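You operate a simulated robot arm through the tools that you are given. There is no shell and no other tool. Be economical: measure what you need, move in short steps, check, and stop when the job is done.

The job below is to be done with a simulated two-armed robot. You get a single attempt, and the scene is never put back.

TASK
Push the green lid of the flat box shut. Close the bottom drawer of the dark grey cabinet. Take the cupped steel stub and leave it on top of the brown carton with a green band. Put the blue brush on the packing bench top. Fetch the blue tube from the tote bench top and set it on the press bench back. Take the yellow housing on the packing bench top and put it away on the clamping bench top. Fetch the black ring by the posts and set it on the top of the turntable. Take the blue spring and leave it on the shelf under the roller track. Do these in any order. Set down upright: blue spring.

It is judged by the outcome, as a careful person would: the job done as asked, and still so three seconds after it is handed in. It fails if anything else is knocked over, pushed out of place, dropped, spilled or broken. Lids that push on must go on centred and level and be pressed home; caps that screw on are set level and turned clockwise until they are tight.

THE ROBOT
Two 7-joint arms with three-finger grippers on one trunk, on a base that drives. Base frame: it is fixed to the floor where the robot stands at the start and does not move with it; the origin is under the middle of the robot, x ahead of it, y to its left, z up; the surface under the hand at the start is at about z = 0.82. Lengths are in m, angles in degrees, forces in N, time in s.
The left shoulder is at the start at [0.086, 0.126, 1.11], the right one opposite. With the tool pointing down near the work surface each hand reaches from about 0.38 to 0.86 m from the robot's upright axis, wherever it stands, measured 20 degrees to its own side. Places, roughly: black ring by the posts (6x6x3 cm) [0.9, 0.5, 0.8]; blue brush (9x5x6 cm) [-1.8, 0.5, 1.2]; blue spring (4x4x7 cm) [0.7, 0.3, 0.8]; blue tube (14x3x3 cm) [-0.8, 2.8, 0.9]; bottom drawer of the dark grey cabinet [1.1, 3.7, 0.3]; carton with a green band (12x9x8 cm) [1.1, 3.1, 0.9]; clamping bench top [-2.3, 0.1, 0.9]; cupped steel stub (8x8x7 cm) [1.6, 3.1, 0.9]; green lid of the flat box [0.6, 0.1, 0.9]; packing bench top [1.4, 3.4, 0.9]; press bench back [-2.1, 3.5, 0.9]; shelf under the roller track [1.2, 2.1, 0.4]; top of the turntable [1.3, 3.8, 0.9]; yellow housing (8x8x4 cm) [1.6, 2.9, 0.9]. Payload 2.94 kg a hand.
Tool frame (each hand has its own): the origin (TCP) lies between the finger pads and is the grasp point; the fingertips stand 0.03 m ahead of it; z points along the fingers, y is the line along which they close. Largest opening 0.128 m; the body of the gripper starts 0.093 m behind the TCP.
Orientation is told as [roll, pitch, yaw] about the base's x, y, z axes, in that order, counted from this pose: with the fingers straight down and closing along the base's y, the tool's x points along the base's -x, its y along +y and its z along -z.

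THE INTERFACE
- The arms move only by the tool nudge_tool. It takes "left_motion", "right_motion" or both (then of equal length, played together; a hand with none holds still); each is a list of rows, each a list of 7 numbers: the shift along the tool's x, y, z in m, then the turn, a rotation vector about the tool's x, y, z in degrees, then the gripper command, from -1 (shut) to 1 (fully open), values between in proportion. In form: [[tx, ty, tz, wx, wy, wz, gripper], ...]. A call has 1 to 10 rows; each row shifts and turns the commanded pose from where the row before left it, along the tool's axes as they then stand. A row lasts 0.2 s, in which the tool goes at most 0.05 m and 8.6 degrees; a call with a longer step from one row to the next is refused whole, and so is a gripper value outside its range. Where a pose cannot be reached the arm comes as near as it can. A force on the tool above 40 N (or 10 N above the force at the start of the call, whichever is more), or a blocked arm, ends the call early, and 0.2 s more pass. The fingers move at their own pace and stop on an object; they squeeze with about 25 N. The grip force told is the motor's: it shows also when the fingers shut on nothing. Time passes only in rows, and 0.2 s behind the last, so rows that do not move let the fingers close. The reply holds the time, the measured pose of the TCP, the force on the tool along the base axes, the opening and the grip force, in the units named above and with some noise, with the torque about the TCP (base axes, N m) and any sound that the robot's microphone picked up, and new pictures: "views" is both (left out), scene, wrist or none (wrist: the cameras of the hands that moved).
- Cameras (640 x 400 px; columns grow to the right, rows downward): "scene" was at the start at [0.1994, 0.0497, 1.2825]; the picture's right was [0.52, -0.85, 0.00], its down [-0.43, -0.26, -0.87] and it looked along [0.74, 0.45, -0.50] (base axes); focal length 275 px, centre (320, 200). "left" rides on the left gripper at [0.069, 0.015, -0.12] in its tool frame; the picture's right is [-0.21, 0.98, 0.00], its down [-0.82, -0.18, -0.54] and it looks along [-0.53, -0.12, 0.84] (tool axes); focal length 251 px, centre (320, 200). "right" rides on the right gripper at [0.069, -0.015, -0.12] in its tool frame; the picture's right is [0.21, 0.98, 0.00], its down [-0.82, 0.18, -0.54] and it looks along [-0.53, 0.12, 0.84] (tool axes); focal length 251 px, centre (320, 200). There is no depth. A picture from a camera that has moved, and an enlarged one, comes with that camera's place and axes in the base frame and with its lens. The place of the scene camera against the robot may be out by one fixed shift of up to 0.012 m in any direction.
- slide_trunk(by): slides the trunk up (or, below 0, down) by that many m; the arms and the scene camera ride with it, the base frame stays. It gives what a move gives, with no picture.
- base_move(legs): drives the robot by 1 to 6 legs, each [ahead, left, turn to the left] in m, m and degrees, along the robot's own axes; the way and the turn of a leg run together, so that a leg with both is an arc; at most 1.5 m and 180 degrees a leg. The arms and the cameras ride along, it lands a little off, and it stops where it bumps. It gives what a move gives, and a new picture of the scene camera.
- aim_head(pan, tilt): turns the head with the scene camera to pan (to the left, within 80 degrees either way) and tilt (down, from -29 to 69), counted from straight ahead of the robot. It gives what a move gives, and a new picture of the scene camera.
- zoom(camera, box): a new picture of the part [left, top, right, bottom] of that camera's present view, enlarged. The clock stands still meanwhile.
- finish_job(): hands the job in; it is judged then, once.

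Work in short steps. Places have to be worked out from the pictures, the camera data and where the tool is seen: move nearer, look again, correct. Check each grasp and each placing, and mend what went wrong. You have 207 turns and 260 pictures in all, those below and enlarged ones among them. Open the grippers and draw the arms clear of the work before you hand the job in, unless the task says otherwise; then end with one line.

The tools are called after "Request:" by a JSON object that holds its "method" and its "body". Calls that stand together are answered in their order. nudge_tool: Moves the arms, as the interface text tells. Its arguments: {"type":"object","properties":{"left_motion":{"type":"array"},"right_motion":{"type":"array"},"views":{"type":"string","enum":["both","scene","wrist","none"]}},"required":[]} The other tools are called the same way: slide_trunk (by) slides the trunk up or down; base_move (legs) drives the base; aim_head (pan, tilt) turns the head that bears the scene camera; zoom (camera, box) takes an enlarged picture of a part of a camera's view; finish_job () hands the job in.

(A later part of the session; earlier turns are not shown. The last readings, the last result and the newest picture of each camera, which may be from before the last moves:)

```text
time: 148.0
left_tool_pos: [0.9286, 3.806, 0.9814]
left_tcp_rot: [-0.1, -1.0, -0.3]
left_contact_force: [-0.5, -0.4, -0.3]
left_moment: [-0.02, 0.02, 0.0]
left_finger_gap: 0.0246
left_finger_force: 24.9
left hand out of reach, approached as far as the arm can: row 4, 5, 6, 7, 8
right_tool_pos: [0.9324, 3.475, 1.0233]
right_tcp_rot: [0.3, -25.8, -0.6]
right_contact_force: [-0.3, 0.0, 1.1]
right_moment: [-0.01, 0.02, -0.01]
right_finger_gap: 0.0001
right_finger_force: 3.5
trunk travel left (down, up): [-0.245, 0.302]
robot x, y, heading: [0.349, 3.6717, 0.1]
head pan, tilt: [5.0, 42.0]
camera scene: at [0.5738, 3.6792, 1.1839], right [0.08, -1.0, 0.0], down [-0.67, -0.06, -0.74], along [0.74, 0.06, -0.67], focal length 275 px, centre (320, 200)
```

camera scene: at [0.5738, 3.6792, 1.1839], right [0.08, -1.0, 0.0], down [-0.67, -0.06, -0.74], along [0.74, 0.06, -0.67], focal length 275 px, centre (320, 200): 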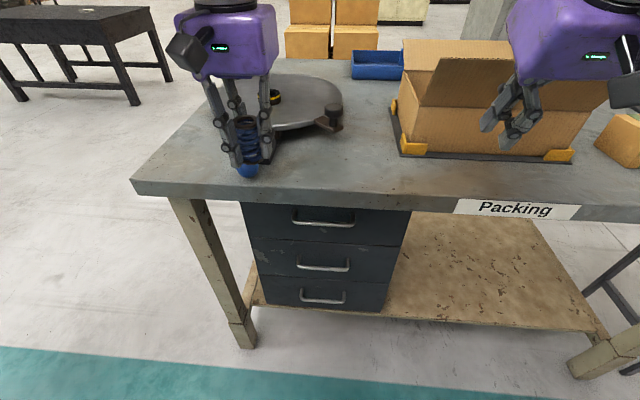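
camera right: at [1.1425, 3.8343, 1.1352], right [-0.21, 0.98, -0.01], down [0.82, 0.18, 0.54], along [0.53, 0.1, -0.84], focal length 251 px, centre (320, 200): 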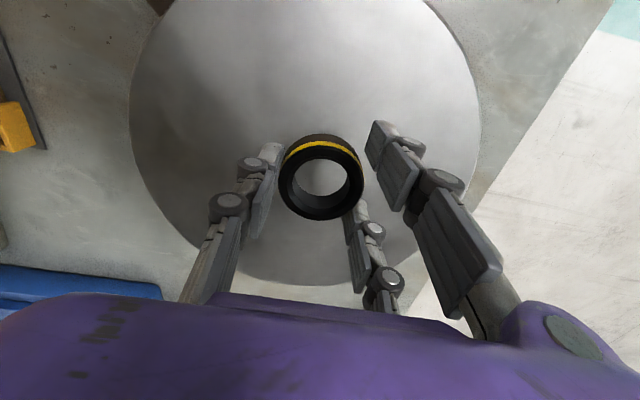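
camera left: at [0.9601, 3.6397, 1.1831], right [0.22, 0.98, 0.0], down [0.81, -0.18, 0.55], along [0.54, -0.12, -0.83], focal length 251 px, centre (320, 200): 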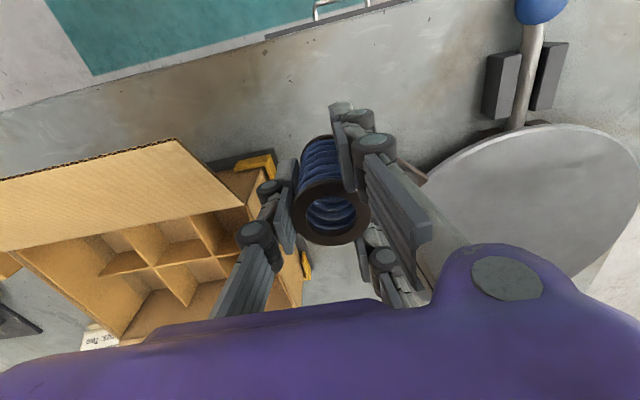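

The left hand can't come that far inward at this distance. I'll raise it, back the base 0.12 m, and then move it forward and inward.

Request:
{"method": "nudge_tool", "body": {"left_motion": [[0, 0, -0.045, 0, 0, 0, -1], [0, 0, -0.045, 0, 0, 0, -1]], "views": "none"}}

Request:
{"method": "base_move", "body": {"legs": [[-0.12, -0.05, 0]]}}

Request:
{"method": "nudge_tool", "body": {"left_motion": [[-0.047, -0.01, 0, 0, 0, 0, -1], [-0.047, -0.01, 0.0, 0, 0, 0, -1], [-0.047, -0.01, 0.0, 0, 0, 0, -1], [-0.047, -0.01, 0.0, 0, 0, 0, -1], [-0.02, -0.02, 0.02, 0, 0, 0, -1], [0, -0.02, 0.03, 0, 0, 0, -1], [0, -0.02, 0.03, 0, 0, 0, -1]], "views": "scene"}}

```text
time: 148.6
left_tool_pos: [0.9242, 3.8043, 1.0719]
left_tcp_rot: [-0.2, -0.8, -0.2]
left_contact_force: [-0.5, 0.7, -0.1]
left_moment: [0.02, 0.0, 0.03]
left_finger_gap: 0.0249
left_finger_force: 24.6
right_tool_pos: [0.9325, 3.4758, 1.0222]
right_tcp_rot: [0.2, -25.8, -0.4]
right_contact_force: [-0.7, 0.3, 0.2]
right_moment: [-0.02, 0.04, 0.0]
right_finger_gap: 0.0001
right_finger_force: 3.1
trunk travel left (down, up): [-0.245, 0.302]
robot x, y, heading: [0.3445, 3.6693, -0.4]
head pan, tilt: [5.0, 42.0]
```

```text
time: 149.9
left_tool_pos: [0.8017, 3.7564, 1.0737]
left_tcp_rot: [-0.2, -0.9, 0.0]
left_contact_force: [-0.1, -0.5, 0.2]
left_moment: [0.02, -0.05, 0.0]
left_finger_gap: 0.0246
left_finger_force: 25.0
right_tool_pos: [0.8096, 3.427, 1.0228]
right_tcp_rot: [0.2, -25.9, -0.5]
right_contact_force: [-0.2, 0.0, -0.3]
right_moment: [0.0, 0.0, 0.0]
right_finger_gap: 0.0
right_finger_force: 3.3
trunk travel left (down, up): [-0.245, 0.302]
robot x, y, heading: [0.2252, 3.6207, -0.7]
head pan, tilt: [5.0, 42.0]
camera scene: at [0.4508, 3.6304, 1.1841], right [0.08, -1.0, 0.0], down [-0.67, -0.06, -0.74], along [0.74, 0.06, -0.67], focal length 275 px, centre (320, 200)
```

scene: 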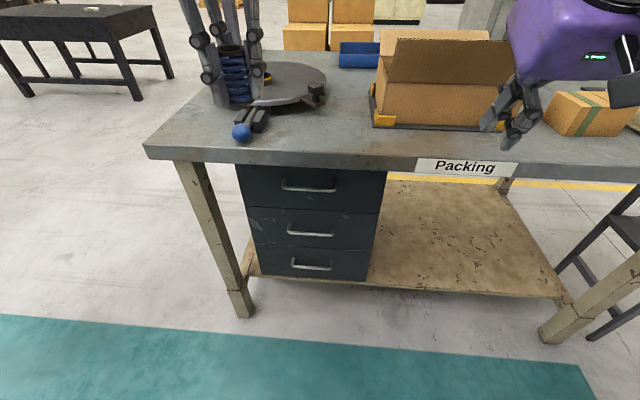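

```text
time: 151.5
left_tool_pos: [0.8087, 3.7454, 1.0206]
left_tcp_rot: [-0.2, -0.9, -0.1]
left_contact_force: [0.2, 0.2, -0.9]
left_moment: [-0.01, -0.02, 0.05]
left_finger_gap: 0.0242
left_finger_force: 25.4
left hand out of reach, approached as far as the arm can: row 1, 2, 3, 4, 5, 6, 7
right_tool_pos: [0.8094, 3.4264, 1.0222]
right_tcp_rot: [0.2, -25.8, -0.4]
right_contact_force: [-0.2, 0.8, 0.4]
right_moment: [0.03, -0.01, -0.04]
right_finger_gap: 0.0002
right_finger_force: 3.3
trunk travel left (down, up): [-0.245, 0.302]
robot x, y, heading: [0.2279, 3.6184, -0.1]
head pan, tilt: [5.0, 42.0]
camera scene: at [0.4512, 3.6306, 1.184], right [0.08, -1.0, 0.0], down [-0.67, -0.06, -0.74], along [0.74, 0.06, -0.67], focal length 275 px, centre (320, 200)
```

scene: 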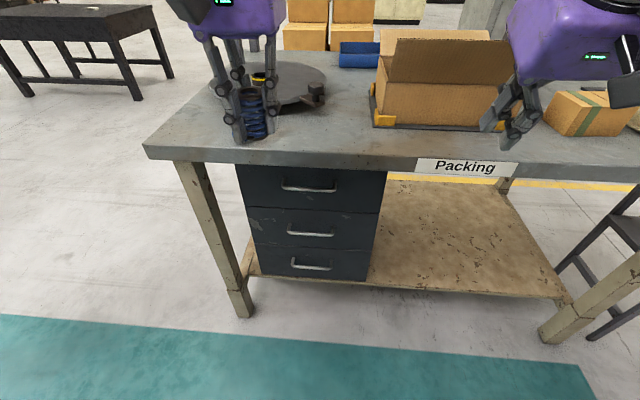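

It's in a joint-limit corner. I'll go outward first, then forward, then inward.

Request:
{"method": "nudge_tool", "body": {"left_motion": [[0, 0.045, -0.02, 0, 0, 0, -1], [0, 0.045, -0.02, 0, 0, 0, -1], [-0.045, 0.01, 0, 0, 0, 0, -1], [-0.048, 0, 0, 0, 0, 0, -1], [-0.048, 0, 0, 0, 0, 0, -1], [-0.048, -0.01, 0, 0, 0, 0, -1], [-0.03, -0.035, 0, 0, 0, 0, -1], [0, -0.045, 0, 0, 0, 0, -1], [0, -0.045, 0, 0, 0, 0, -1]], "views": "none"}}

```text
time: 153.5
left_tool_pos: [0.8504, 3.8002, 1.0647]
left_tcp_rot: [-0.3, -0.9, 0.1]
left_contact_force: [-0.8, -0.3, -1.5]
left_moment: [-0.01, 0.06, 0.0]
left_finger_gap: 0.0245
left_finger_force: 25.1
left hand out of reach, approached as far as the arm can: row 4, 5, 6, 7, 8, 9
right_tool_pos: [0.8096, 3.4278, 1.0209]
right_tcp_rot: [0.1, -25.9, -0.5]
right_contact_force: [0.7, 0.0, 0.1]
right_moment: [-0.03, 0.02, 0.02]
right_finger_gap: 0.0
right_finger_force: 3.0
trunk travel left (down, up): [-0.245, 0.302]
robot x, y, heading: [0.2211, 3.6242, 0.1]
head pan, tilt: [5.0, 42.0]
```

A cleaner plan is to put the base so that the left hand sits at its comfortable lateral offset near the bench patch, with the right hand retracted. I'll do that now.

Request:
{"method": "nudge_tool", "body": {"right_motion": [[0.036, 0, -0.0175, 0, 0, 0, -1], [0.036, 0, -0.0175, 0, 0, 0, -1], [0.036, 0, -0.0175, 0, 0, 0, -1]], "views": "none"}}

Request:
{"method": "base_move", "body": {"legs": [[0, -0.175, 0], [0.19, 0, 0]]}}

```text
time: 154.3
left_tool_pos: [0.8491, 3.8013, 1.0654]
left_tcp_rot: [-0.3, -1.0, 0.2]
left_contact_force: [-1.0, 0.7, 0.0]
left_moment: [0.01, -0.05, 0.03]
left_finger_gap: 0.0247
left_finger_force: 25.1
right_tool_pos: [0.6884, 3.4256, 1.0238]
right_tcp_rot: [0.2, -25.9, -0.5]
right_contact_force: [-1.8, -0.4, 0.5]
right_moment: [-0.02, -0.03, 0.01]
right_finger_gap: 0.0
right_finger_force: 2.8
trunk travel left (down, up): [-0.245, 0.302]
robot x, y, heading: [0.2275, 3.6224, -0.4]
head pan, tilt: [5.0, 42.0]
```

```text
time: 157.6
left_tool_pos: [1.0387, 3.625, 1.0653]
left_tcp_rot: [-0.3, -0.9, 0.1]
left_contact_force: [0.0, -0.2, -0.6]
left_moment: [-0.02, 0.1, 0.0]
left_finger_gap: 0.0245
left_finger_force: 24.7
right_tool_pos: [0.879, 3.2504, 1.0221]
right_tcp_rot: [0.2, -25.8, -0.4]
right_contact_force: [1.1, 0.5, 0.2]
right_moment: [-0.02, 0.0, 0.02]
right_finger_gap: 0.0
right_finger_force: 2.7
trunk travel left (down, up): [-0.245, 0.302]
robot x, y, heading: [0.4158, 3.4463, 0.0]
head pan, tilt: [5.0, 42.0]
camera scene: at [0.6412, 3.4547, 1.1839], right [0.08, -1.0, 0.0], down [-0.67, -0.06, -0.74], along [0.74, 0.06, -0.67], focal length 275 px, centre (320, 200)
```

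scene: 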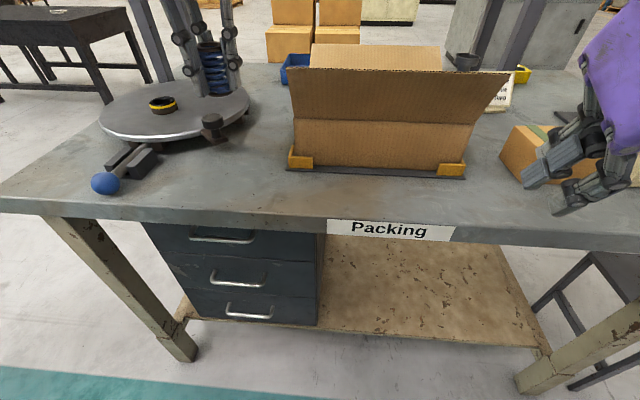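

Now I'll lower the spring to the bench with the left hand, and pitch the right fist further forward while moving it to the left.

Request:
{"method": "nudge_tool", "body": {"left_motion": [[0.01, 0, 0.045, 0, 0, 0, -1], [0.005, 0, 0.045, 0, 0, 0, -1], [0, 0, 0.045, 0, 0, 0, -1], [0, 0, 0.02, 0, 0, 0, -1], [0, 0, 0.005, 0, 0, 0, -1], [0, 0, 0.003, 0, 0, 0, -1], [0, 0, 0, 0, 0, 0, -1]], "right_motion": [[0, 0.035, 0, 0, -8.5, 0, -1], [0, 0.035, 0, 0, -8.5, 0, -1], [0, 0.035, 0, 0, -8.5, 0, -1], [0, 0.035, 0, 0, -8.5, 0, -1], [0, 0.035, 0, 0, 0, 0, -1], [0, 0.035, 0, 0, 0, 0, -1], [0, 0.02, 0, 0, 0, 0, -1]], "views": "scene"}}

```text
time: 159.2
left_tool_pos: [1.0292, 3.6255, 0.9059]
left_tcp_rot: [-0.5, -1.4, 0.1]
left_contact_force: [8.6, 6.9, 30.3]
left_moment: [0.21, 0.15, -0.07]
left_finger_gap: 0.0247
left_finger_force: 25.0
right_tool_pos: [0.9605, 3.5084, 1.0197]
right_tcp_rot: [0.3, -59.9, -0.7]
right_contact_force: [0.4, 0.9, 0.6]
right_moment: [-0.01, 0.0, -0.01]
right_finger_gap: 0.0001
right_finger_force: 3.4
right hand out of reach, approached as far as the arm can: row 1, 2, 3, 4
trunk travel left (down, up): [-0.245, 0.302]
robot x, y, heading: [0.4142, 3.4444, -0.1]
head pan, tilt: [5.0, 42.0]
camera scene: at [0.6392, 3.4549, 1.1845], right [0.08, -1.0, 0.0], down [-0.67, -0.06, -0.74], along [0.74, 0.06, -0.67], focal length 275 px, centre (320, 200)
```

scene: 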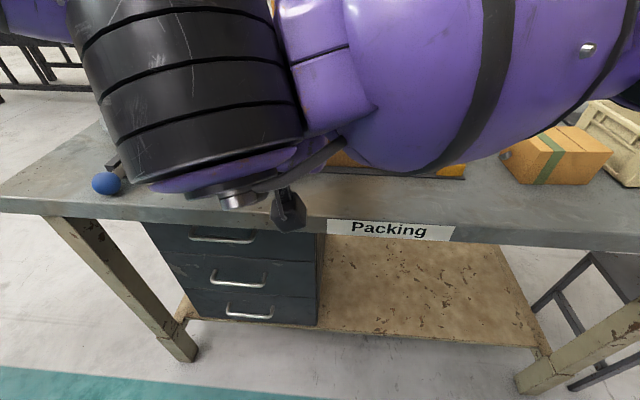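

The right hand is at 60° pitch beside the left one, and the spring stands on the bench at TCP z .906. I'll open the left fully, relieve the press, and look through both wrist cameras.

Request:
{"method": "nudge_tool", "body": {"left_motion": [[0, 0, -0.003, 0, 0, 0, 0.5], [0, 0, 0, 0, 0, 0, 1], [0, 0, 0, 0, 0, 0, 1], [0, 0, 0, 0, 0, 0, 1]], "right_motion": [[0, 0.0, 0, 0, 0, 0, -1], [0, 0, 0, 0, 0, 0, -1], [0, 0, 0, 0, 0, 0, -1], [0, 0, 0, 0, 0, 0, -1]], "views": "wrist"}}

```text
time: 160.2
left_tool_pos: [1.027, 3.6241, 0.9046]
left_tcp_rot: [-0.3, -0.9, 0.1]
left_contact_force: [-1.0, -0.2, 0.1]
left_moment: [0.0, -0.01, 0.01]
left_finger_gap: 0.128
left_finger_force: 0.1
right_tool_pos: [0.9625, 3.5055, 1.0183]
right_tcp_rot: [0.3, -59.8, -0.7]
right_contact_force: [-0.8, 0.4, -0.4]
right_moment: [0.0, 0.03, 0.01]
right_finger_gap: 0.0004
right_finger_force: 3.3
trunk travel left (down, up): [-0.245, 0.302]
robot x, y, heading: [0.4165, 3.4481, -0.3]
head pan, tilt: [5.0, 42.0]
camera right: at [0.8235, 3.4939, 1.0182], right [-0.1, 0.98, -0.18], down [-0.05, 0.18, 0.98], along [0.99, 0.11, 0.03], focal length 251 px, centre (320, 200)
camera left: at [0.9555, 3.6402, 1.0245], right [0.21, 0.98, 0.0], down [0.81, -0.18, 0.55], along [0.54, -0.12, -0.83], focal length 251 px, centre (320, 200)
```

right: 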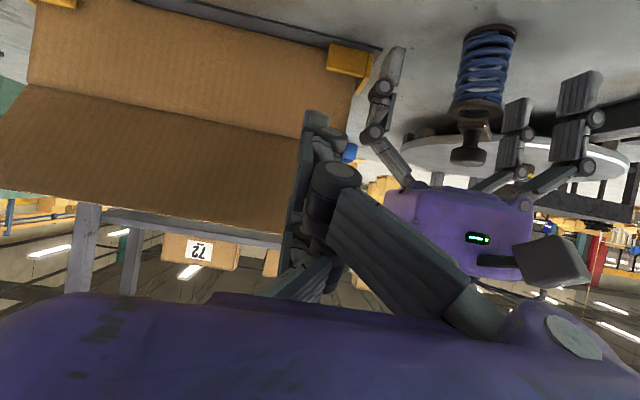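
left: 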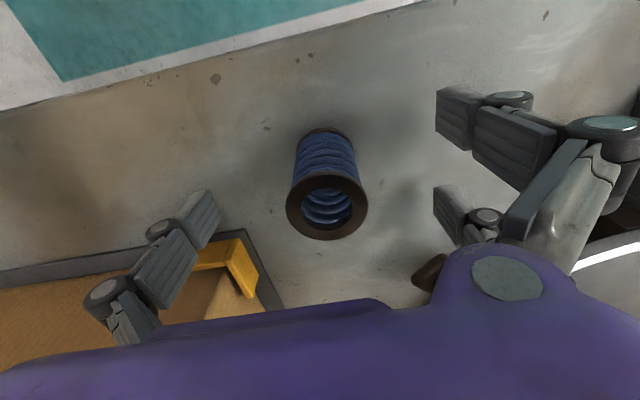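

Opening fully freed the spring: it stands alone at about [1.024,3.628]. I'll lift the left hand straight up and away, while the right opens and stays clear.

Request:
{"method": "nudge_tool", "body": {"left_motion": [[0, 0, -0.02, 0, 0, 0, 1], [0, 0, -0.04, 0, 0, 0, 1], [0, 0, -0.045, 0, 0, 0, 1], [0, 0, -0.045, 0, 0, 0, 1], [0, 0.045, 0, 0, 0, 0, 1], [0, 0.045, 0, 0, 0, 0, 1], [0.02, 0.045, 0, 0, 0, 0, 1], [0.04, 0.02, 0, 0, 0, 0, 1]], "views": "none"}}

Request:
{"method": "zoom", "body": {"camera": "right", "box": [320, 0, 640, 200]}}

```text
time: 162.0
left_tool_pos: [0.9642, 3.7819, 1.0536]
left_tcp_rot: [-0.2, -1.0, 0.0]
left_contact_force: [-1.1, 0.5, -0.2]
left_moment: [0.0, -0.06, -0.02]
left_finger_gap: 0.1278
left_finger_force: 0.1
right_tool_pos: [0.9606, 3.5078, 1.0185]
right_tcp_rot: [0.2, -59.9, -0.7]
right_contact_force: [-0.6, 0.3, -0.4]
right_moment: [0.0, -0.01, -0.02]
right_finger_gap: 0.0
right_finger_force: 3.2
trunk travel left (down, up): [-0.245, 0.302]
robot x, y, heading: [0.4144, 3.4459, -0.2]
head pan, tilt: [5.0, 42.0]
```

```text
2.00 times, centred on (480, 100) of right
camera zoom: at [0.8225, 3.4945, 1.0187], right [-0.1, 0.98, -0.18], down [-0.05, 0.18, 0.98], along [0.99, 0.11, 0.04], focal length 503 px, centre (0, 400)
```

zoom: 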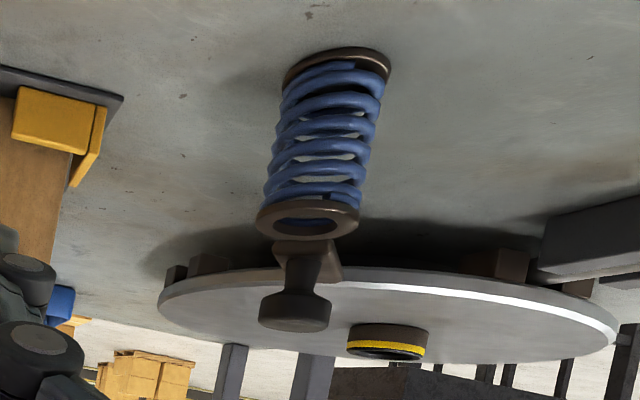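

The spring stands free. I'll pitch the right hand further, open it to 8 cm, and bring it to a pre-grasp point in front of the spring.

Request:
{"method": "nudge_tool", "body": {"right_motion": [[0.0223, 0.03, 0.0014, 0, -7, 0, 0.3], [0.0223, 0.03, 0.0014, 0, -7, 0, 0.3], [0.0223, 0.03, 0, 0, 0, 0, 0.3], [0.0223, 0.03, 0, 0, 0, 0, 0.3], [0, 0, 0, 0, 0, 0, 0.3]], "left_motion": [[0, 0.03, 0, 0, 0, 0, 0], [0, 0.03, 0, 0, 0, 0, 0], [0, 0.03, 0, 0, 0, 0, 0], [0, 0, 0, 0, 0, 0, 0], [0, 0, 0, 0, 0, 0, 0]], "views": "wrist"}}

```text
time: 163.2
left_tool_pos: [0.9638, 3.87, 1.0536]
left_tcp_rot: [-0.2, -1.0, 0.0]
left_contact_force: [-0.4, -0.7, -0.5]
left_moment: [-0.01, 0.02, 0.04]
left_finger_gap: 0.064
left_finger_force: 0.1
right_tool_pos: [0.9304, 3.6265, 0.9376]
right_tcp_rot: [0.6, -73.9, -1.1]
right_contact_force: [0.2, 0.3, -0.1]
right_moment: [0.0, -0.01, 0.01]
right_finger_gap: 0.0831
right_finger_force: 0.1
trunk travel left (down, up): [-0.245, 0.302]
robot x, y, heading: [0.4126, 3.4446, -0.6]
head pan, tilt: [5.0, 42.0]
camera right: at [0.7973, 3.6135, 0.9035], right [-0.05, 0.98, -0.2], down [-0.29, 0.18, 0.94], along [0.96, 0.11, 0.27], focal length 251 px, centre (320, 200)
camera left: at [0.893, 3.8862, 1.173], right [0.21, 0.98, 0.0], down [0.81, -0.18, 0.56], along [0.54, -0.12, -0.83], focal length 251 px, centre (320, 200)
```

right: 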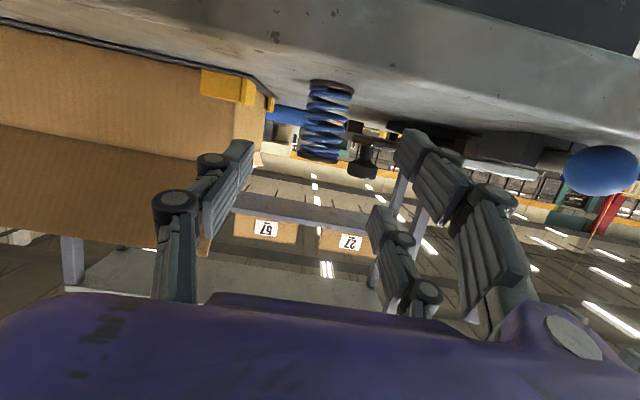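
left: 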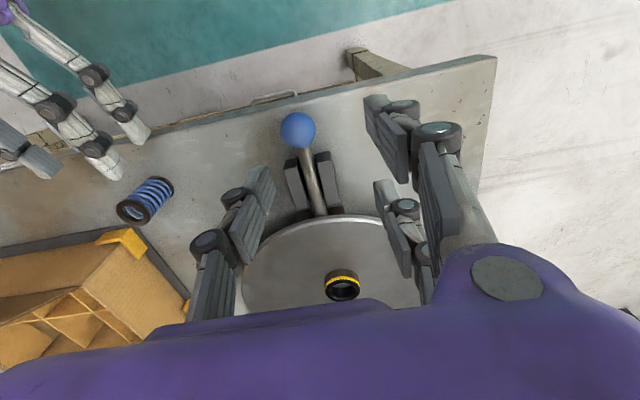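

The right hand is in line with the spring (y within 3 mm, at height .896). I'll advance to it in steps.

Request:
{"method": "nudge_tool", "body": {"right_motion": [[0.0017, 0.0005, 0.024, 0, 0, 0, 0.3], [0.0017, 0.0005, 0.024, 0, 0, 0, 0.3], [0.0017, 0.0005, 0.024, 0, 0, 0, 0.3], [0.0017, 0.0005, 0.02, 0, 0, 0, 0.3], [0, 0, 0, 0, 0, 0, 0.3]], "views": "wrist"}}

Request:
{"method": "zoom", "body": {"camera": "left", "box": [0, 80, 320, 280]}}

```text
time: 164.4
left_tool_pos: [0.9617, 3.8704, 1.0568]
left_tcp_rot: [-0.2, -1.2, 0.1]
left_contact_force: [0.2, -0.2, 0.2]
left_moment: [-0.01, 0.01, 0.0]
left_finger_gap: 0.0639
left_finger_force: 0.0
right_tool_pos: [1.0138, 3.6299, 0.9096]
right_tcp_rot: [2.0, -74.4, -2.4]
right_contact_force: [-11.0, 4.5, 31.6]
right_moment: [1.61, 0.17, 0.71]
right_finger_gap: 0.0953
right_finger_force: 8.0
trunk travel left (down, up): [-0.245, 0.302]
robot x, y, heading: [0.4114, 3.4463, -0.2]
head pan, tilt: [5.0, 42.0]
camera right: at [0.8812, 3.6163, 0.8749], right [-0.05, 0.98, -0.2], down [-0.3, 0.17, 0.94], along [0.95, 0.11, 0.28], focal length 251 px, centre (320, 200)
```

right: 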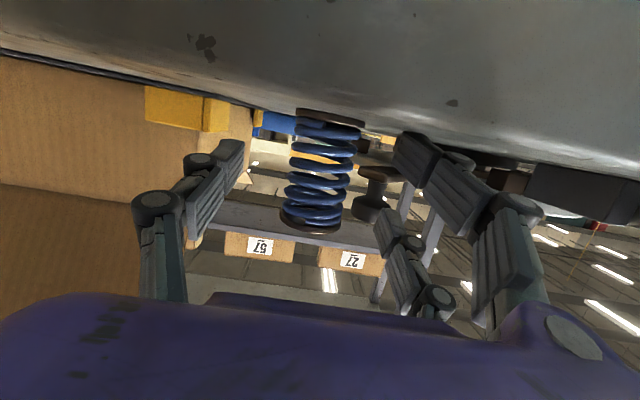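

```text
2.00 times, centred on (160, 180) of left
camera zoom: at [0.889, 3.8865, 1.1748], right [0.21, 0.98, 0.0], down [0.81, -0.18, 0.56], along [0.55, -0.12, -0.83], focal length 503 px, centre (640, 240)
```

zoom: 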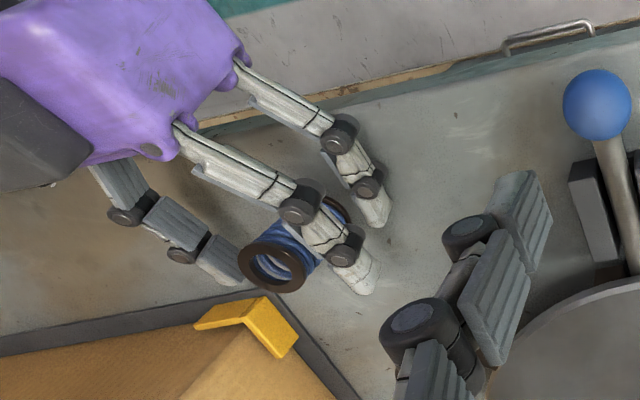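

The lower finger touches the bench. I'll rise 5 mm, then close on the spring.

Request:
{"method": "nudge_tool", "body": {"right_motion": [[-0.005, 0, 0.0, 0, 0, 0, 0.3], [0, -0.001, 0.006, 0, 0, 0, 0], [0, 0, 0, 0, 0, 0, -0.5], [0, 0, 0, 0, 0, 0, -1], [0, 0, 0, 0, 0, 0, -1], [0, 0, 0, 0, 0, 0, -1]], "views": "wrist"}}

Request:
{"method": "zoom", "body": {"camera": "left", "box": [0, 80, 320, 280]}}

```text
time: 165.8
left_tool_pos: [0.9618, 3.8701, 1.0546]
left_tcp_rot: [-0.3, -1.1, 0.0]
left_contact_force: [-0.2, -0.1, -0.2]
left_moment: [0.03, 0.01, 0.03]
left_finger_gap: 0.0639
left_finger_force: 0.1
right_tool_pos: [1.0241, 3.6294, 0.9122]
right_tcp_rot: [1.8, -74.4, -2.0]
right_contact_force: [-3.1, 9.2, 34.2]
right_moment: [0.96, -0.36, 0.24]
right_finger_gap: 0.0356
right_finger_force: 24.9
trunk travel left (down, up): [-0.245, 0.302]
robot x, y, heading: [0.4124, 3.4456, -0.5]
head pan, tilt: [5.0, 42.0]
camera right: at [0.8894, 3.6155, 0.8777], right [-0.05, 0.98, -0.2], down [-0.3, 0.17, 0.94], along [0.95, 0.11, 0.29], focal length 251 px, centre (320, 200)
```

right: 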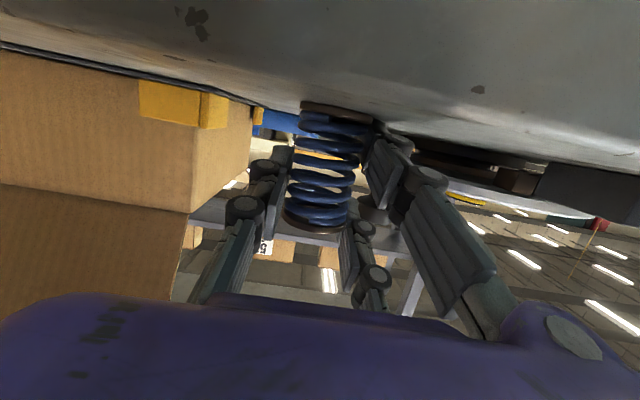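

```text
2.00 times, centred on (160, 180) of left
camera zoom: at [0.89, 3.8867, 1.1741], right [0.21, 0.98, 0.0], down [0.81, -0.18, 0.56], along [0.54, -0.12, -0.83], focal length 503 px, centre (640, 240)
```

zoom: 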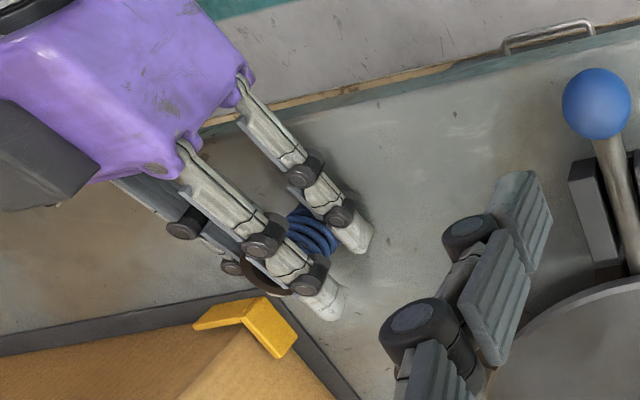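

The spring is gripped sideways (gap .036). I'll lift 10 cm gently and check.

Request:
{"method": "nudge_tool", "body": {"right_motion": [[-0.0096, 0, -0.0028, 0, 0, 0, -1], [-0.0192, 0, -0.0055, 0, 0, 0, -1], [-0.0192, 0, -0.0055, 0, 0, 0, -1], [-0.0288, 0, -0.0083, 0, 0, 0, -1], [-0.0288, 0, -0.0083, 0, 0, 0, -1]], "views": "wrist"}}

Request:
{"method": "zoom", "body": {"camera": "left", "box": [0, 80, 320, 280]}}

```text
time: 167.0
left_tool_pos: [0.964, 3.8706, 1.0545]
left_tcp_rot: [-0.2, -1.0, 0.1]
left_contact_force: [1.2, -0.1, -0.1]
left_moment: [0.03, -0.03, -0.05]
left_finger_gap: 0.064
left_finger_force: 0.1
right_tool_pos: [1.0237, 3.6285, 1.0172]
right_tcp_rot: [0.0, -73.7, -0.5]
right_contact_force: [0.7, -0.3, -0.6]
right_moment: [0.0, 0.01, -0.02]
right_finger_gap: 0.0354
right_finger_force: 24.3
trunk travel left (down, up): [-0.245, 0.302]
robot x, y, heading: [0.4164, 3.4428, 0.0]
head pan, tilt: [5.0, 42.0]
camera right: at [0.8896, 3.6144, 0.9835], right [-0.05, 0.98, -0.21], down [-0.29, 0.18, 0.94], along [0.96, 0.11, 0.27], focal length 251 px, centre (320, 200)
```

right: 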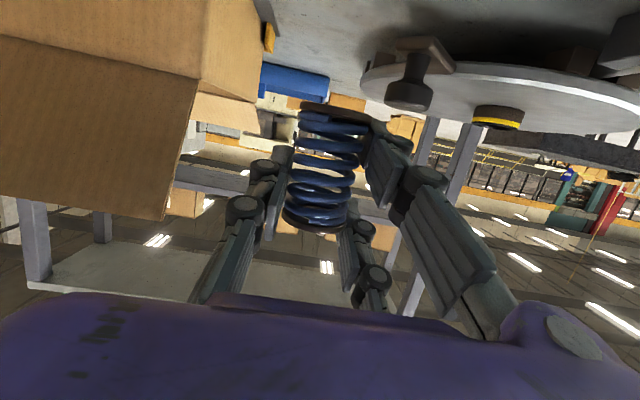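

```text
2.00 times, centred on (160, 180) of left
camera zoom: at [0.8925, 3.8865, 1.173], right [0.21, 0.98, 0.0], down [0.81, -0.18, 0.56], along [0.54, -0.12, -0.83], focal length 503 px, centre (640, 240)
```

zoom: 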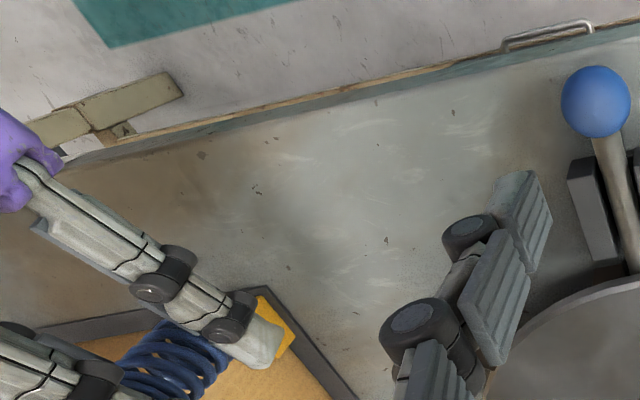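

The spring is held upright sideways. I'll back off 0.3 m and drive right along the aisle to the roller stand, then look at the shelf.

Request:
{"method": "base_move", "body": {"legs": [[-0.32, 0, 0], [0, -1.3, 0]]}}

Request:
{"method": "aim_head", "body": {"pan": 0, "tilt": 35}}

```text
time: 180.4
left_tool_pos: [0.6341, 2.5701, 1.0538]
left_tcp_rot: [-0.2, -1.0, -0.6]
left_contact_force: [-0.7, -0.7, 0.0]
left_moment: [-0.03, 0.0, 0.04]
left_finger_gap: 0.0639
left_finger_force: 0.1
right_tool_pos: [0.6924, 2.3265, 1.0172]
right_tcp_rot: [0.5, -73.8, -1.6]
right_contact_force: [0.1, 0.2, -0.4]
right_moment: [-0.02, -0.02, -0.01]
right_finger_gap: 0.0354
right_finger_force: 24.6
trunk travel left (down, up): [-0.245, 0.302]
robot x, y, heading: [0.0816, 2.1516, -1.1]
head pan, tilt: [5.0, 42.0]
camera scene: at [0.3077, 2.1541, 1.1871], right [0.02, -1.0, 0.0], down [-0.64, -0.01, -0.77], along [0.77, 0.01, -0.64], focal length 275 px, centre (320, 200)
```

scene: 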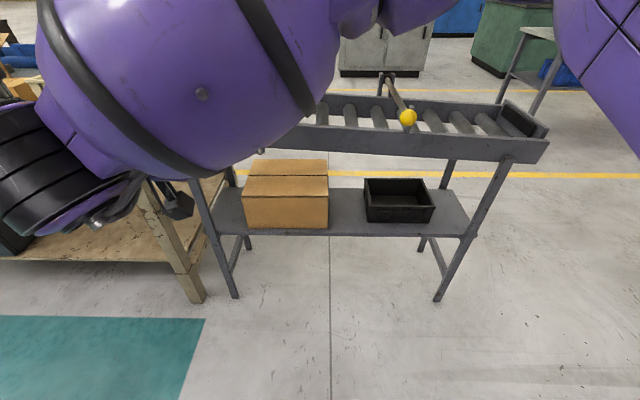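

```text
time: 181.0
left_tool_pos: [0.635, 2.5705, 1.0539]
left_tcp_rot: [-0.1, -1.0, -0.6]
left_contact_force: [0.1, -0.1, 0.0]
left_moment: [0.03, 0.0, -0.05]
left_finger_gap: 0.064
left_finger_force: 0.0
right_tool_pos: [0.6919, 2.3279, 1.0174]
right_tcp_rot: [0.5, -73.8, -1.6]
right_contact_force: [0.2, -0.7, -1.2]
right_moment: [0.0, -0.01, -0.01]
right_finger_gap: 0.0355
right_finger_force: 25.3
trunk travel left (down, up): [-0.245, 0.302]
robot x, y, heading: [0.077, 2.154, -0.8]
head pan, tilt: [0.0, 35.0]
camera scene: at [0.3107, 2.1513, 1.1944], right [-0.01, -1.0, 0.0], down [-0.57, 0.01, -0.82], along [0.82, -0.01, -0.57], focal length 275 px, centre (320, 200)
```

scene: 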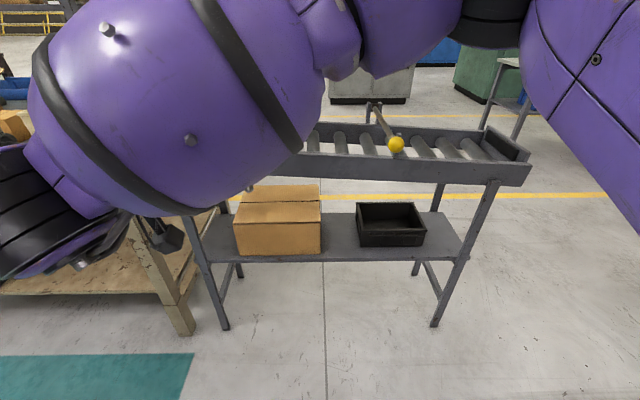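

The shelf top is at z≈.45, front edge x≈1.0, with a 13 cm free gap at y≈2.0–2.13 between the carton and the bin. I'll lower the trunk fully and then the hand in front of the stand.

Request:
{"method": "slide_trunk", "body": {"by": -0.243}}

Request:
{"method": "nudge_tool", "body": {"right_motion": [[0.04, -0.015, 0.0116, 0, 0, 0, -1], [0.04, -0.015, 0.0116, 0, 0, 0, -1], [0.04, -0.015, 0.0116, 0, 0, 0, -1], [0.04, -0.015, 0.0116, 0, 0, 0, -1], [0.03, -0.015, 0.0086, 0, 0, 0, -1]], "views": "none"}}

```text
time: 183.6
left_tool_pos: [0.6529, 2.5691, 0.8132]
left_tcp_rot: [-0.3, 0.6, -0.6]
left_contact_force: [0.6, 0.5, -0.1]
left_moment: [-0.01, -0.02, 0.01]
left_finger_gap: 0.0642
left_finger_force: 0.0
right_tool_pos: [0.692, 2.3274, 0.7742]
right_tcp_rot: [0.5, -73.9, -1.6]
right_contact_force: [0.0, -0.3, -1.1]
right_moment: [0.02, 0.01, -0.04]
right_finger_gap: 0.0354
right_finger_force: 25.1
trunk travel left (down, up): [-0.002, 0.545]
robot x, y, heading: [0.0798, 2.155, -1.0]
head pan, tilt: [0.0, 35.0]
```

```text
time: 184.8
left_tool_pos: [0.6541, 2.5701, 0.8128]
left_tcp_rot: [-0.3, 0.8, -0.6]
left_contact_force: [-0.1, 0.3, -0.2]
left_moment: [0.0, 0.03, 0.0]
left_finger_gap: 0.0637
left_finger_force: 0.1
right_tool_pos: [0.6902, 2.2517, 0.5769]
right_tcp_rot: [0.9, -73.7, -1.9]
right_contact_force: [-0.1, -0.2, -0.4]
right_moment: [-0.01, -0.01, 0.01]
right_finger_gap: 0.0354
right_finger_force: 24.7
trunk travel left (down, up): [-0.002, 0.545]
robot x, y, heading: [0.0812, 2.1548, -0.9]
head pan, tilt: [0.0, 35.0]
```

The arm still holds 74° pitch at z .577. I'll drive so the hand is just in front of the gap, then look.

Request:
{"method": "base_move", "body": {"legs": [[0, -0.185, 0.9], [0.22, 0, 0]]}}

Request:
{"method": "nudge_tool", "body": {"right_motion": [[0, 0, 0, 0, 0, 0, -1]], "views": "wrist"}}

```text
time: 188.3
left_tool_pos: [0.8668, 2.3961, 0.8128]
left_tcp_rot: [-0.3, 0.8, 0.3]
left_contact_force: [-0.3, 0.4, 0.2]
left_moment: [-0.01, 0.05, -0.02]
left_finger_gap: 0.0641
left_finger_force: 0.0
right_tool_pos: [0.9079, 2.077, 0.5768]
right_tcp_rot: [0.6, -73.9, -0.8]
right_contact_force: [0.5, -0.1, 0.2]
right_moment: [-0.06, 0.02, -0.02]
right_finger_gap: 0.0356
right_finger_force: 24.9
trunk travel left (down, up): [-0.002, 0.545]
robot x, y, heading: [0.2983, 1.9685, -0.0]
head pan, tilt: [0.0, 35.0]
camera scene: at [0.6115, 1.9718, 0.9413], right [0.0, -1.0, 0.0], down [-0.57, 0.0, -0.82], along [0.82, 0.0, -0.57], focal length 275 px, centre (320, 200)
```

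scene: 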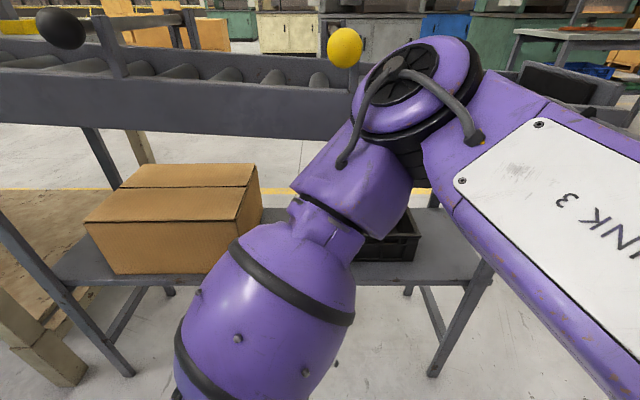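

```text
time: 188.7
left_tool_pos: [0.8666, 2.3947, 0.8128]
left_tcp_rot: [-0.3, 0.8, 0.3]
left_contact_force: [-0.2, -0.5, 0.9]
left_moment: [-0.03, 0.02, -0.01]
left_finger_gap: 0.064
left_finger_force: 0.0
right_tool_pos: [0.9086, 2.0783, 0.5767]
right_tcp_rot: [0.6, -73.7, -0.8]
right_contact_force: [-0.8, 0.2, -1.6]
right_moment: [0.0, 0.0, -0.01]
right_finger_gap: 0.0354
right_finger_force: 25.4
trunk travel left (down, up): [-0.002, 0.545]
robot x, y, heading: [0.2991, 1.9672, 0.1]
head pan, tilt: [0.0, 35.0]
camera right: at [0.7748, 2.0639, 0.5435], right [-0.06, 0.98, -0.2], down [-0.29, 0.18, 0.94], along [0.96, 0.11, 0.27], focal length 251 px, centre (320, 200)
```

right: 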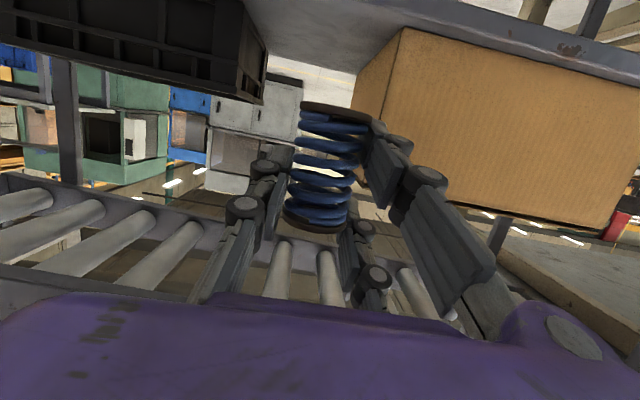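

The gap centre is at y≈2.06. I'll move forward 14 cm above the shelf while shifting 1.8 cm to the right.

Request:
{"method": "nudge_tool", "body": {"right_motion": [[-0.0098, -0.0045, 0.0336, 0, 0, 0, -1], [-0.0098, -0.0045, 0.0336, 0, 0, 0, -1], [-0.0098, -0.0045, 0.0336, 0, 0, 0, -1], [-0.0098, -0.0045, 0.0336, 0, 0, 0, -1], [0, 0, 0, 0, 0, 0, -1]], "views": "wrist"}}

```text
time: 189.9
left_tool_pos: [0.8676, 2.3964, 0.812]
left_tcp_rot: [-0.2, 0.8, 0.3]
left_contact_force: [-0.4, -0.4, -0.6]
left_moment: [0.03, 0.03, -0.03]
left_finger_gap: 0.064
left_finger_force: 0.0
right_tool_pos: [1.0505, 2.0596, 0.5777]
right_tcp_rot: [0.5, -73.8, -0.7]
right_contact_force: [-0.6, 0.0, 0.1]
right_moment: [0.05, 0.03, 0.0]
right_finger_gap: 0.0353
right_finger_force: 25.0
trunk travel left (down, up): [-0.002, 0.545]
robot x, y, heading: [0.2978, 1.9679, -0.2]
head pan, tilt: [0.0, 35.0]
camera right: at [0.9147, 2.0448, 0.5441], right [-0.06, 0.98, -0.2], down [-0.29, 0.18, 0.94], along [0.96, 0.11, 0.27], focal length 251 px, centre (320, 200)
```

right: 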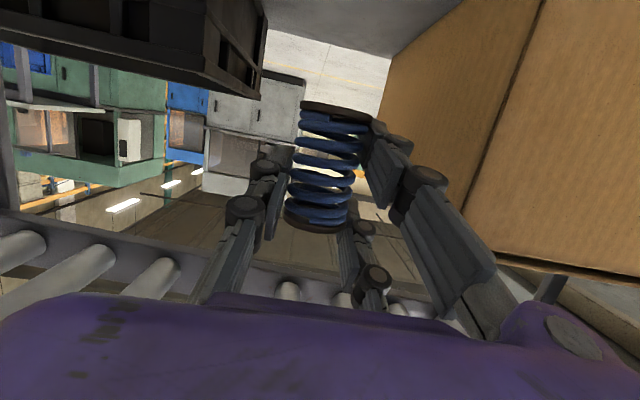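

I'll lower toward the shelf, first 5 cm and then in 5 mm steps until contact.

Request:
{"method": "nudge_tool", "body": {"right_motion": [[0.024, 0, 0.007, 0, 0, 0, -1], [0.019, 0, 0.0055, 0, 0, 0, -1], [0.0048, 0, 0.0014, 0, 0, 0, -1], [0.0048, 0, 0.0014, 0, 0, 0, -1], [0.0048, 0, 0.0014, 0, 0, 0, -1], [0.0048, 0, 0.0014, 0, 0, 0, -1], [0.0048, 0, 0.0014, 0, 0, 0, -1]], "views": "wrist"}}

```text
time: 191.5
left_tool_pos: [0.8674, 2.395, 0.8126]
left_tcp_rot: [-0.1, 0.9, 0.2]
left_contact_force: [-0.4, -0.5, 0.1]
left_moment: [0.0, 0.0, -0.01]
left_finger_gap: 0.064
left_finger_force: 0.1
right_tool_pos: [1.0491, 2.0596, 0.5074]
right_tcp_rot: [0.5, -73.9, -0.8]
right_contact_force: [0.1, 0.8, -0.5]
right_moment: [0.02, 0.05, -0.03]
right_finger_gap: 0.0355
right_finger_force: 24.7
trunk travel left (down, up): [-0.002, 0.545]
robot x, y, heading: [0.2998, 1.9676, -0.0]
head pan, tilt: [0.0, 35.0]
camera right: at [0.9149, 2.0446, 0.4741], right [-0.06, 0.98, -0.2], down [-0.29, 0.18, 0.94], along [0.96, 0.11, 0.27], focal length 251 px, centre (320, 200)
```

right: 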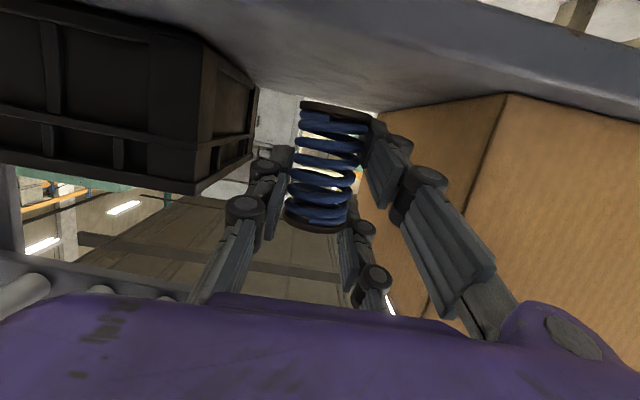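

There's no contact yet; I'll continue down in small steps.

Request:
{"method": "nudge_tool", "body": {"right_motion": [[0.0067, 0, 0.0019, 0, 0, 0, -1], [0.0067, 0, 0.0019, 0, 0, 0, -1], [0.0048, 0, 0.0014, 0, 0, 0, -1], [0.0048, 0, 0.0014, 0, 0, 0, -1], [0.0048, 0, 0.0014, 0, 0, 0, -1], [0.0048, 0, 0.0014, 0, 0, 0, -1], [0.0048, 0, 0.0014, 0, 0, 0, -1]], "views": "wrist"}}

```text
time: 192.9
left_tool_pos: [0.8663, 2.396, 0.8127]
left_tcp_rot: [-0.4, 0.8, 0.1]
left_contact_force: [0.6, 0.0, -0.4]
left_moment: [0.01, 0.01, 0.0]
left_finger_gap: 0.064
left_finger_force: 0.0
right_tool_pos: [1.0514, 2.0608, 0.4845]
right_tcp_rot: [2.2, -75.2, -2.4]
right_contact_force: [0.3, 0.4, 10.8]
right_moment: [0.02, 0.03, -0.04]
right_finger_gap: 0.0354
right_finger_force: 25.2
trunk travel left (down, up): [-0.002, 0.545]
robot x, y, heading: [0.3022, 1.9709, 0.1]
head pan, tilt: [0.0, 35.0]
stopped in row 7 (right hand): the force on the tool passed its limit at 44 N (the readings are from after the stop); the commanded pose is now the measured one
camera right: at [0.9192, 2.047, 0.4466], right [-0.05, 0.98, -0.2], down [-0.31, 0.17, 0.93], along [0.95, 0.11, 0.29], focal length 251 px, centre (320, 200)
```

right: 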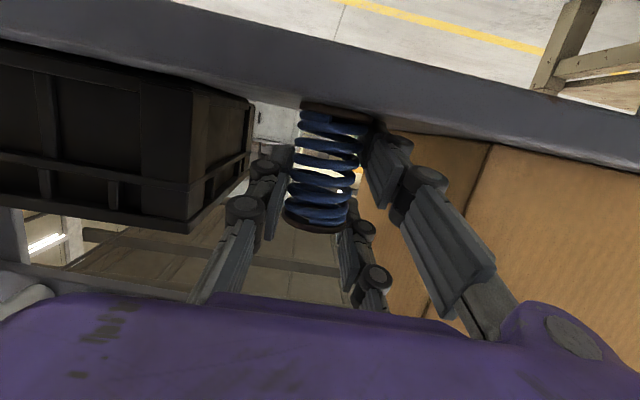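

Contact is felt, so the spring stands on the shelf. I'll open slightly and check that it stays before withdrawing.

Request:
{"method": "nudge_tool", "body": {"right_motion": [[-0.001, 0, 0, 0, 0, 0, -0.2], [0, 0, 0, 0, 0, 0, 0], [0, 0, 0, 0, 0, 0, 0], [0, 0, 0, 0, 0, 0, 0]], "views": "wrist"}}

```text
time: 193.9
left_tool_pos: [0.8669, 2.3959, 0.8133]
left_tcp_rot: [-0.2, 0.7, 0.2]
left_contact_force: [-0.1, 0.1, 0.2]
left_moment: [-0.04, -0.01, -0.01]
left_finger_gap: 0.0639
left_finger_force: 0.1
right_tool_pos: [1.0528, 2.0585, 0.4817]
right_tcp_rot: [1.8, -74.8, -2.0]
right_contact_force: [7.0, -2.4, 11.3]
right_moment: [0.23, -0.42, -0.26]
right_finger_gap: 0.0635
right_finger_force: 0.0
trunk travel left (down, up): [-0.002, 0.545]
robot x, y, heading: [0.2979, 1.9702, 0.2]
head pan, tilt: [0.0, 35.0]
camera right: at [0.9186, 2.0462, 0.4461], right [-0.05, 0.98, -0.2], down [-0.31, 0.18, 0.94], along [0.95, 0.11, 0.29], focal length 251 px, centre (320, 200)
```

right: 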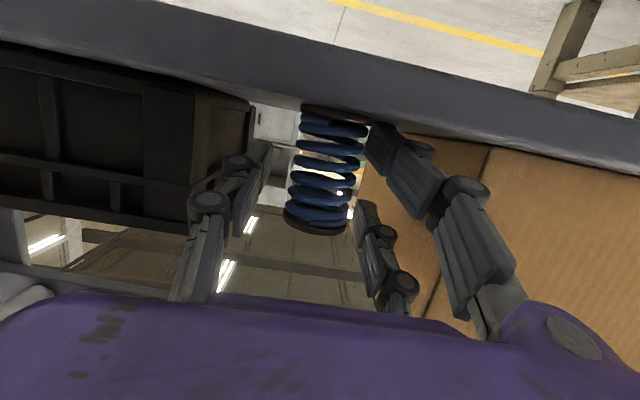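

The spring stands free. I'll rise 4 mm and draw straight back.

Request:
{"method": "nudge_tool", "body": {"right_motion": [[-0.004, 0.001, -0.001, 0, 0, 0, 0], [0.0052, 0, -0.0193, 0, 0, 0, 0], [0.009, 0, -0.0338, 0, 0, 0, 0], [0.009, 0, -0.0338, 0, 0, 0, 0], [0.0117, 0, -0.0435, 0, 0, 0, 0], [0, 0, 0, 0, 0, 0, 0]], "views": "wrist"}}

```text
time: 195.3
left_tool_pos: [0.8674, 2.3953, 0.8133]
left_tcp_rot: [-0.4, 0.8, 0.2]
left_contact_force: [-0.2, 0.3, 0.2]
left_moment: [0.01, -0.03, -0.02]
left_finger_gap: 0.0637
left_finger_force: 0.0
right_tool_pos: [0.9145, 2.0628, 0.4842]
right_tcp_rot: [1.5, -74.6, -1.9]
right_contact_force: [-0.5, 0.9, -0.7]
right_moment: [0.01, 0.01, -0.01]
right_finger_gap: 0.064
right_finger_force: 0.0
trunk travel left (down, up): [-0.002, 0.545]
robot x, y, heading: [0.3003, 1.9714, -0.2]
head pan, tilt: [0.0, 35.0]
camera right: at [0.7809, 2.0486, 0.4489], right [-0.05, 0.98, -0.2], down [-0.3, 0.18, 0.94], along [0.95, 0.11, 0.29], focal length 251 px, centre (320, 200)
```

right: 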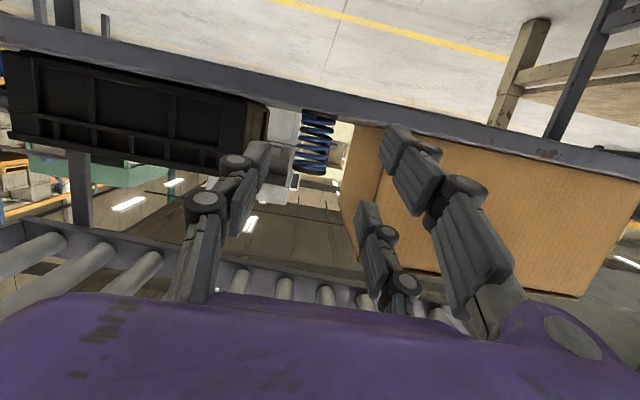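

The spring is done: it stands upright on the shelf. I'll back away, raise the trunk, and bring the right hand to a neutral downward pose for the next jobs.

Request:
{"method": "base_move", "body": {"legs": [[-0.35, 0, 0]]}}

Request:
{"method": "slide_trunk", "body": {"by": 0.245}}

Request:
{"method": "nudge_tool", "body": {"right_motion": [[-0.029, -0.02, -0.008, 0, 8.3, 0, 0], [-0.0274, -0.02, -0.0122, 0, 8.3, 0, 0], [-0.0253, -0.02, -0.016, 0, 8.3, 0, 0], [-0.0226, -0.02, -0.0197, 0, 8.3, 0, 0], [-0.0197, -0.02, -0.0226, 0, 8.3, 0, 0], [-0.016, -0.02, -0.0254, 0, 8.3, 0, 0], [-0.0122, -0.02, -0.0274, 0, 8.3, 0, 0], [-0.008, -0.02, -0.029, 0, 8.3, 0, 0], [-0.0037, -0.02, -0.03, 0, 8.3, 0, 0]], "views": "none"}}

Request:
{"method": "base_move", "body": {"legs": [[0, -0.8, 0], [0, 0, -90], [0, 1.2, 0], [0, 1.2, 0]]}}

```text
time: 197.6
left_tool_pos: [0.5212, 2.3957, 0.813]
left_tcp_rot: [-0.4, 0.7, 0.1]
left_contact_force: [0.3, 0.0, 0.3]
left_moment: [-0.01, -0.02, 0.01]
left_finger_gap: 0.0642
left_finger_force: 0.0
right_tool_pos: [0.5685, 2.0612, 0.485]
right_tcp_rot: [1.7, -74.7, -2.1]
right_contact_force: [-0.8, -0.5, 0.2]
right_moment: [0.02, 0.01, 0.0]
right_finger_gap: 0.0641
right_finger_force: 0.0
trunk travel left (down, up): [-0.002, 0.545]
robot x, y, heading: [-0.0468, 1.9661, 0.1]
head pan, tilt: [0.0, 35.0]
camera scene: at [0.2647, 1.9713, 0.9415], right [0.0, -1.0, 0.0], down [-0.57, 0.0, -0.82], along [0.82, 0.0, -0.57], focal length 275 px, centre (320, 200)
```

scene: 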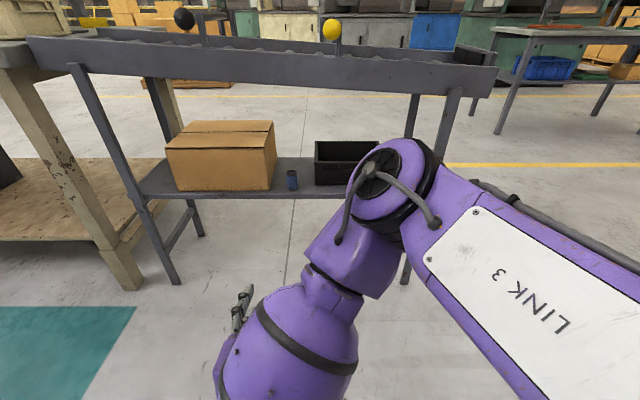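

```text
time: 200.1
left_tool_pos: [0.5223, 2.3949, 1.0574]
left_tcp_rot: [-0.3, 0.9, 0.1]
left_contact_force: [0.9, -0.4, 0.2]
left_moment: [-0.02, 0.0, -0.05]
left_finger_gap: 0.064
left_finger_force: 0.0
right_tool_pos: [0.5691, 2.0608, 0.7286]
right_tcp_rot: [1.5, -74.6, -2.0]
right_contact_force: [-1.2, 0.4, -1.0]
right_moment: [0.01, 0.0, -0.04]
right_finger_gap: 0.0638
right_finger_force: 0.0
trunk travel left (down, up): [-0.247, 0.3]
robot x, y, heading: [-0.043, 1.9719, -0.0]
head pan, tilt: [0.0, 35.0]
```

```text
time: 202.1
left_tool_pos: [0.522, 2.3956, 1.059]
left_tcp_rot: [-0.4, 0.8, 0.1]
left_contact_force: [0.4, 0.1, -0.8]
left_moment: [0.05, -0.03, -0.03]
left_finger_gap: 0.0639
left_finger_force: 0.0
right_tool_pos: [0.565, 1.8767, 0.9977]
right_tcp_rot: [0.5, 0.2, -0.3]
right_contact_force: [0.8, 0.3, 0.0]
right_moment: [0.02, 0.01, 0.0]
right_finger_gap: 0.064
right_finger_force: 0.1
trunk travel left (down, up): [-0.247, 0.3]
robot x, y, heading: [-0.0468, 1.9684, -0.1]
head pan, tilt: [0.0, 35.0]
```

```text
time: 233.8
left_tool_pos: [2.7309, 0.5333, 1.0578]
left_tcp_rot: [-0.4, 0.8, -92.0]
left_contact_force: [-0.6, -0.5, 0.1]
left_moment: [-0.01, 0.02, -0.03]
left_finger_gap: 0.0638
left_finger_force: 0.1
right_tool_pos: [2.2126, 0.5092, 0.9963]
right_tcp_rot: [0.4, -0.1, -92.7]
right_contact_force: [0.8, -0.1, 0.5]
right_moment: [-0.02, -0.02, 0.02]
right_finger_gap: 0.064
right_finger_force: 0.2
trunk travel left (down, up): [-0.247, 0.3]
robot x, y, heading: [2.3313, 1.1181, -92.4]
head pan, tilt: [0.0, 35.0]
camera scene: at [2.3107, 0.882, 1.1966], right [-1.0, 0.04, 0.0], down [0.02, 0.57, -0.82], along [-0.03, -0.82, -0.57], focal length 275 px, centre (320, 200)
```

scene: 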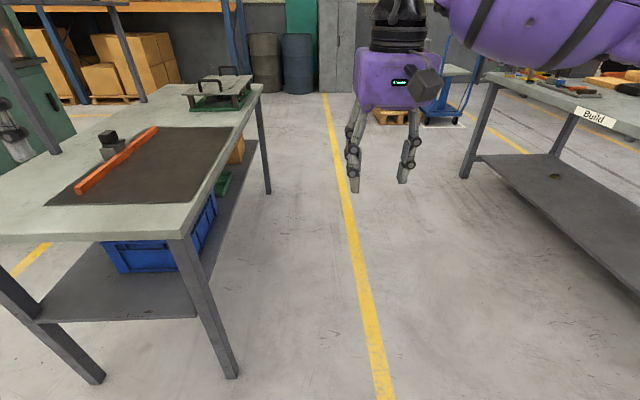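

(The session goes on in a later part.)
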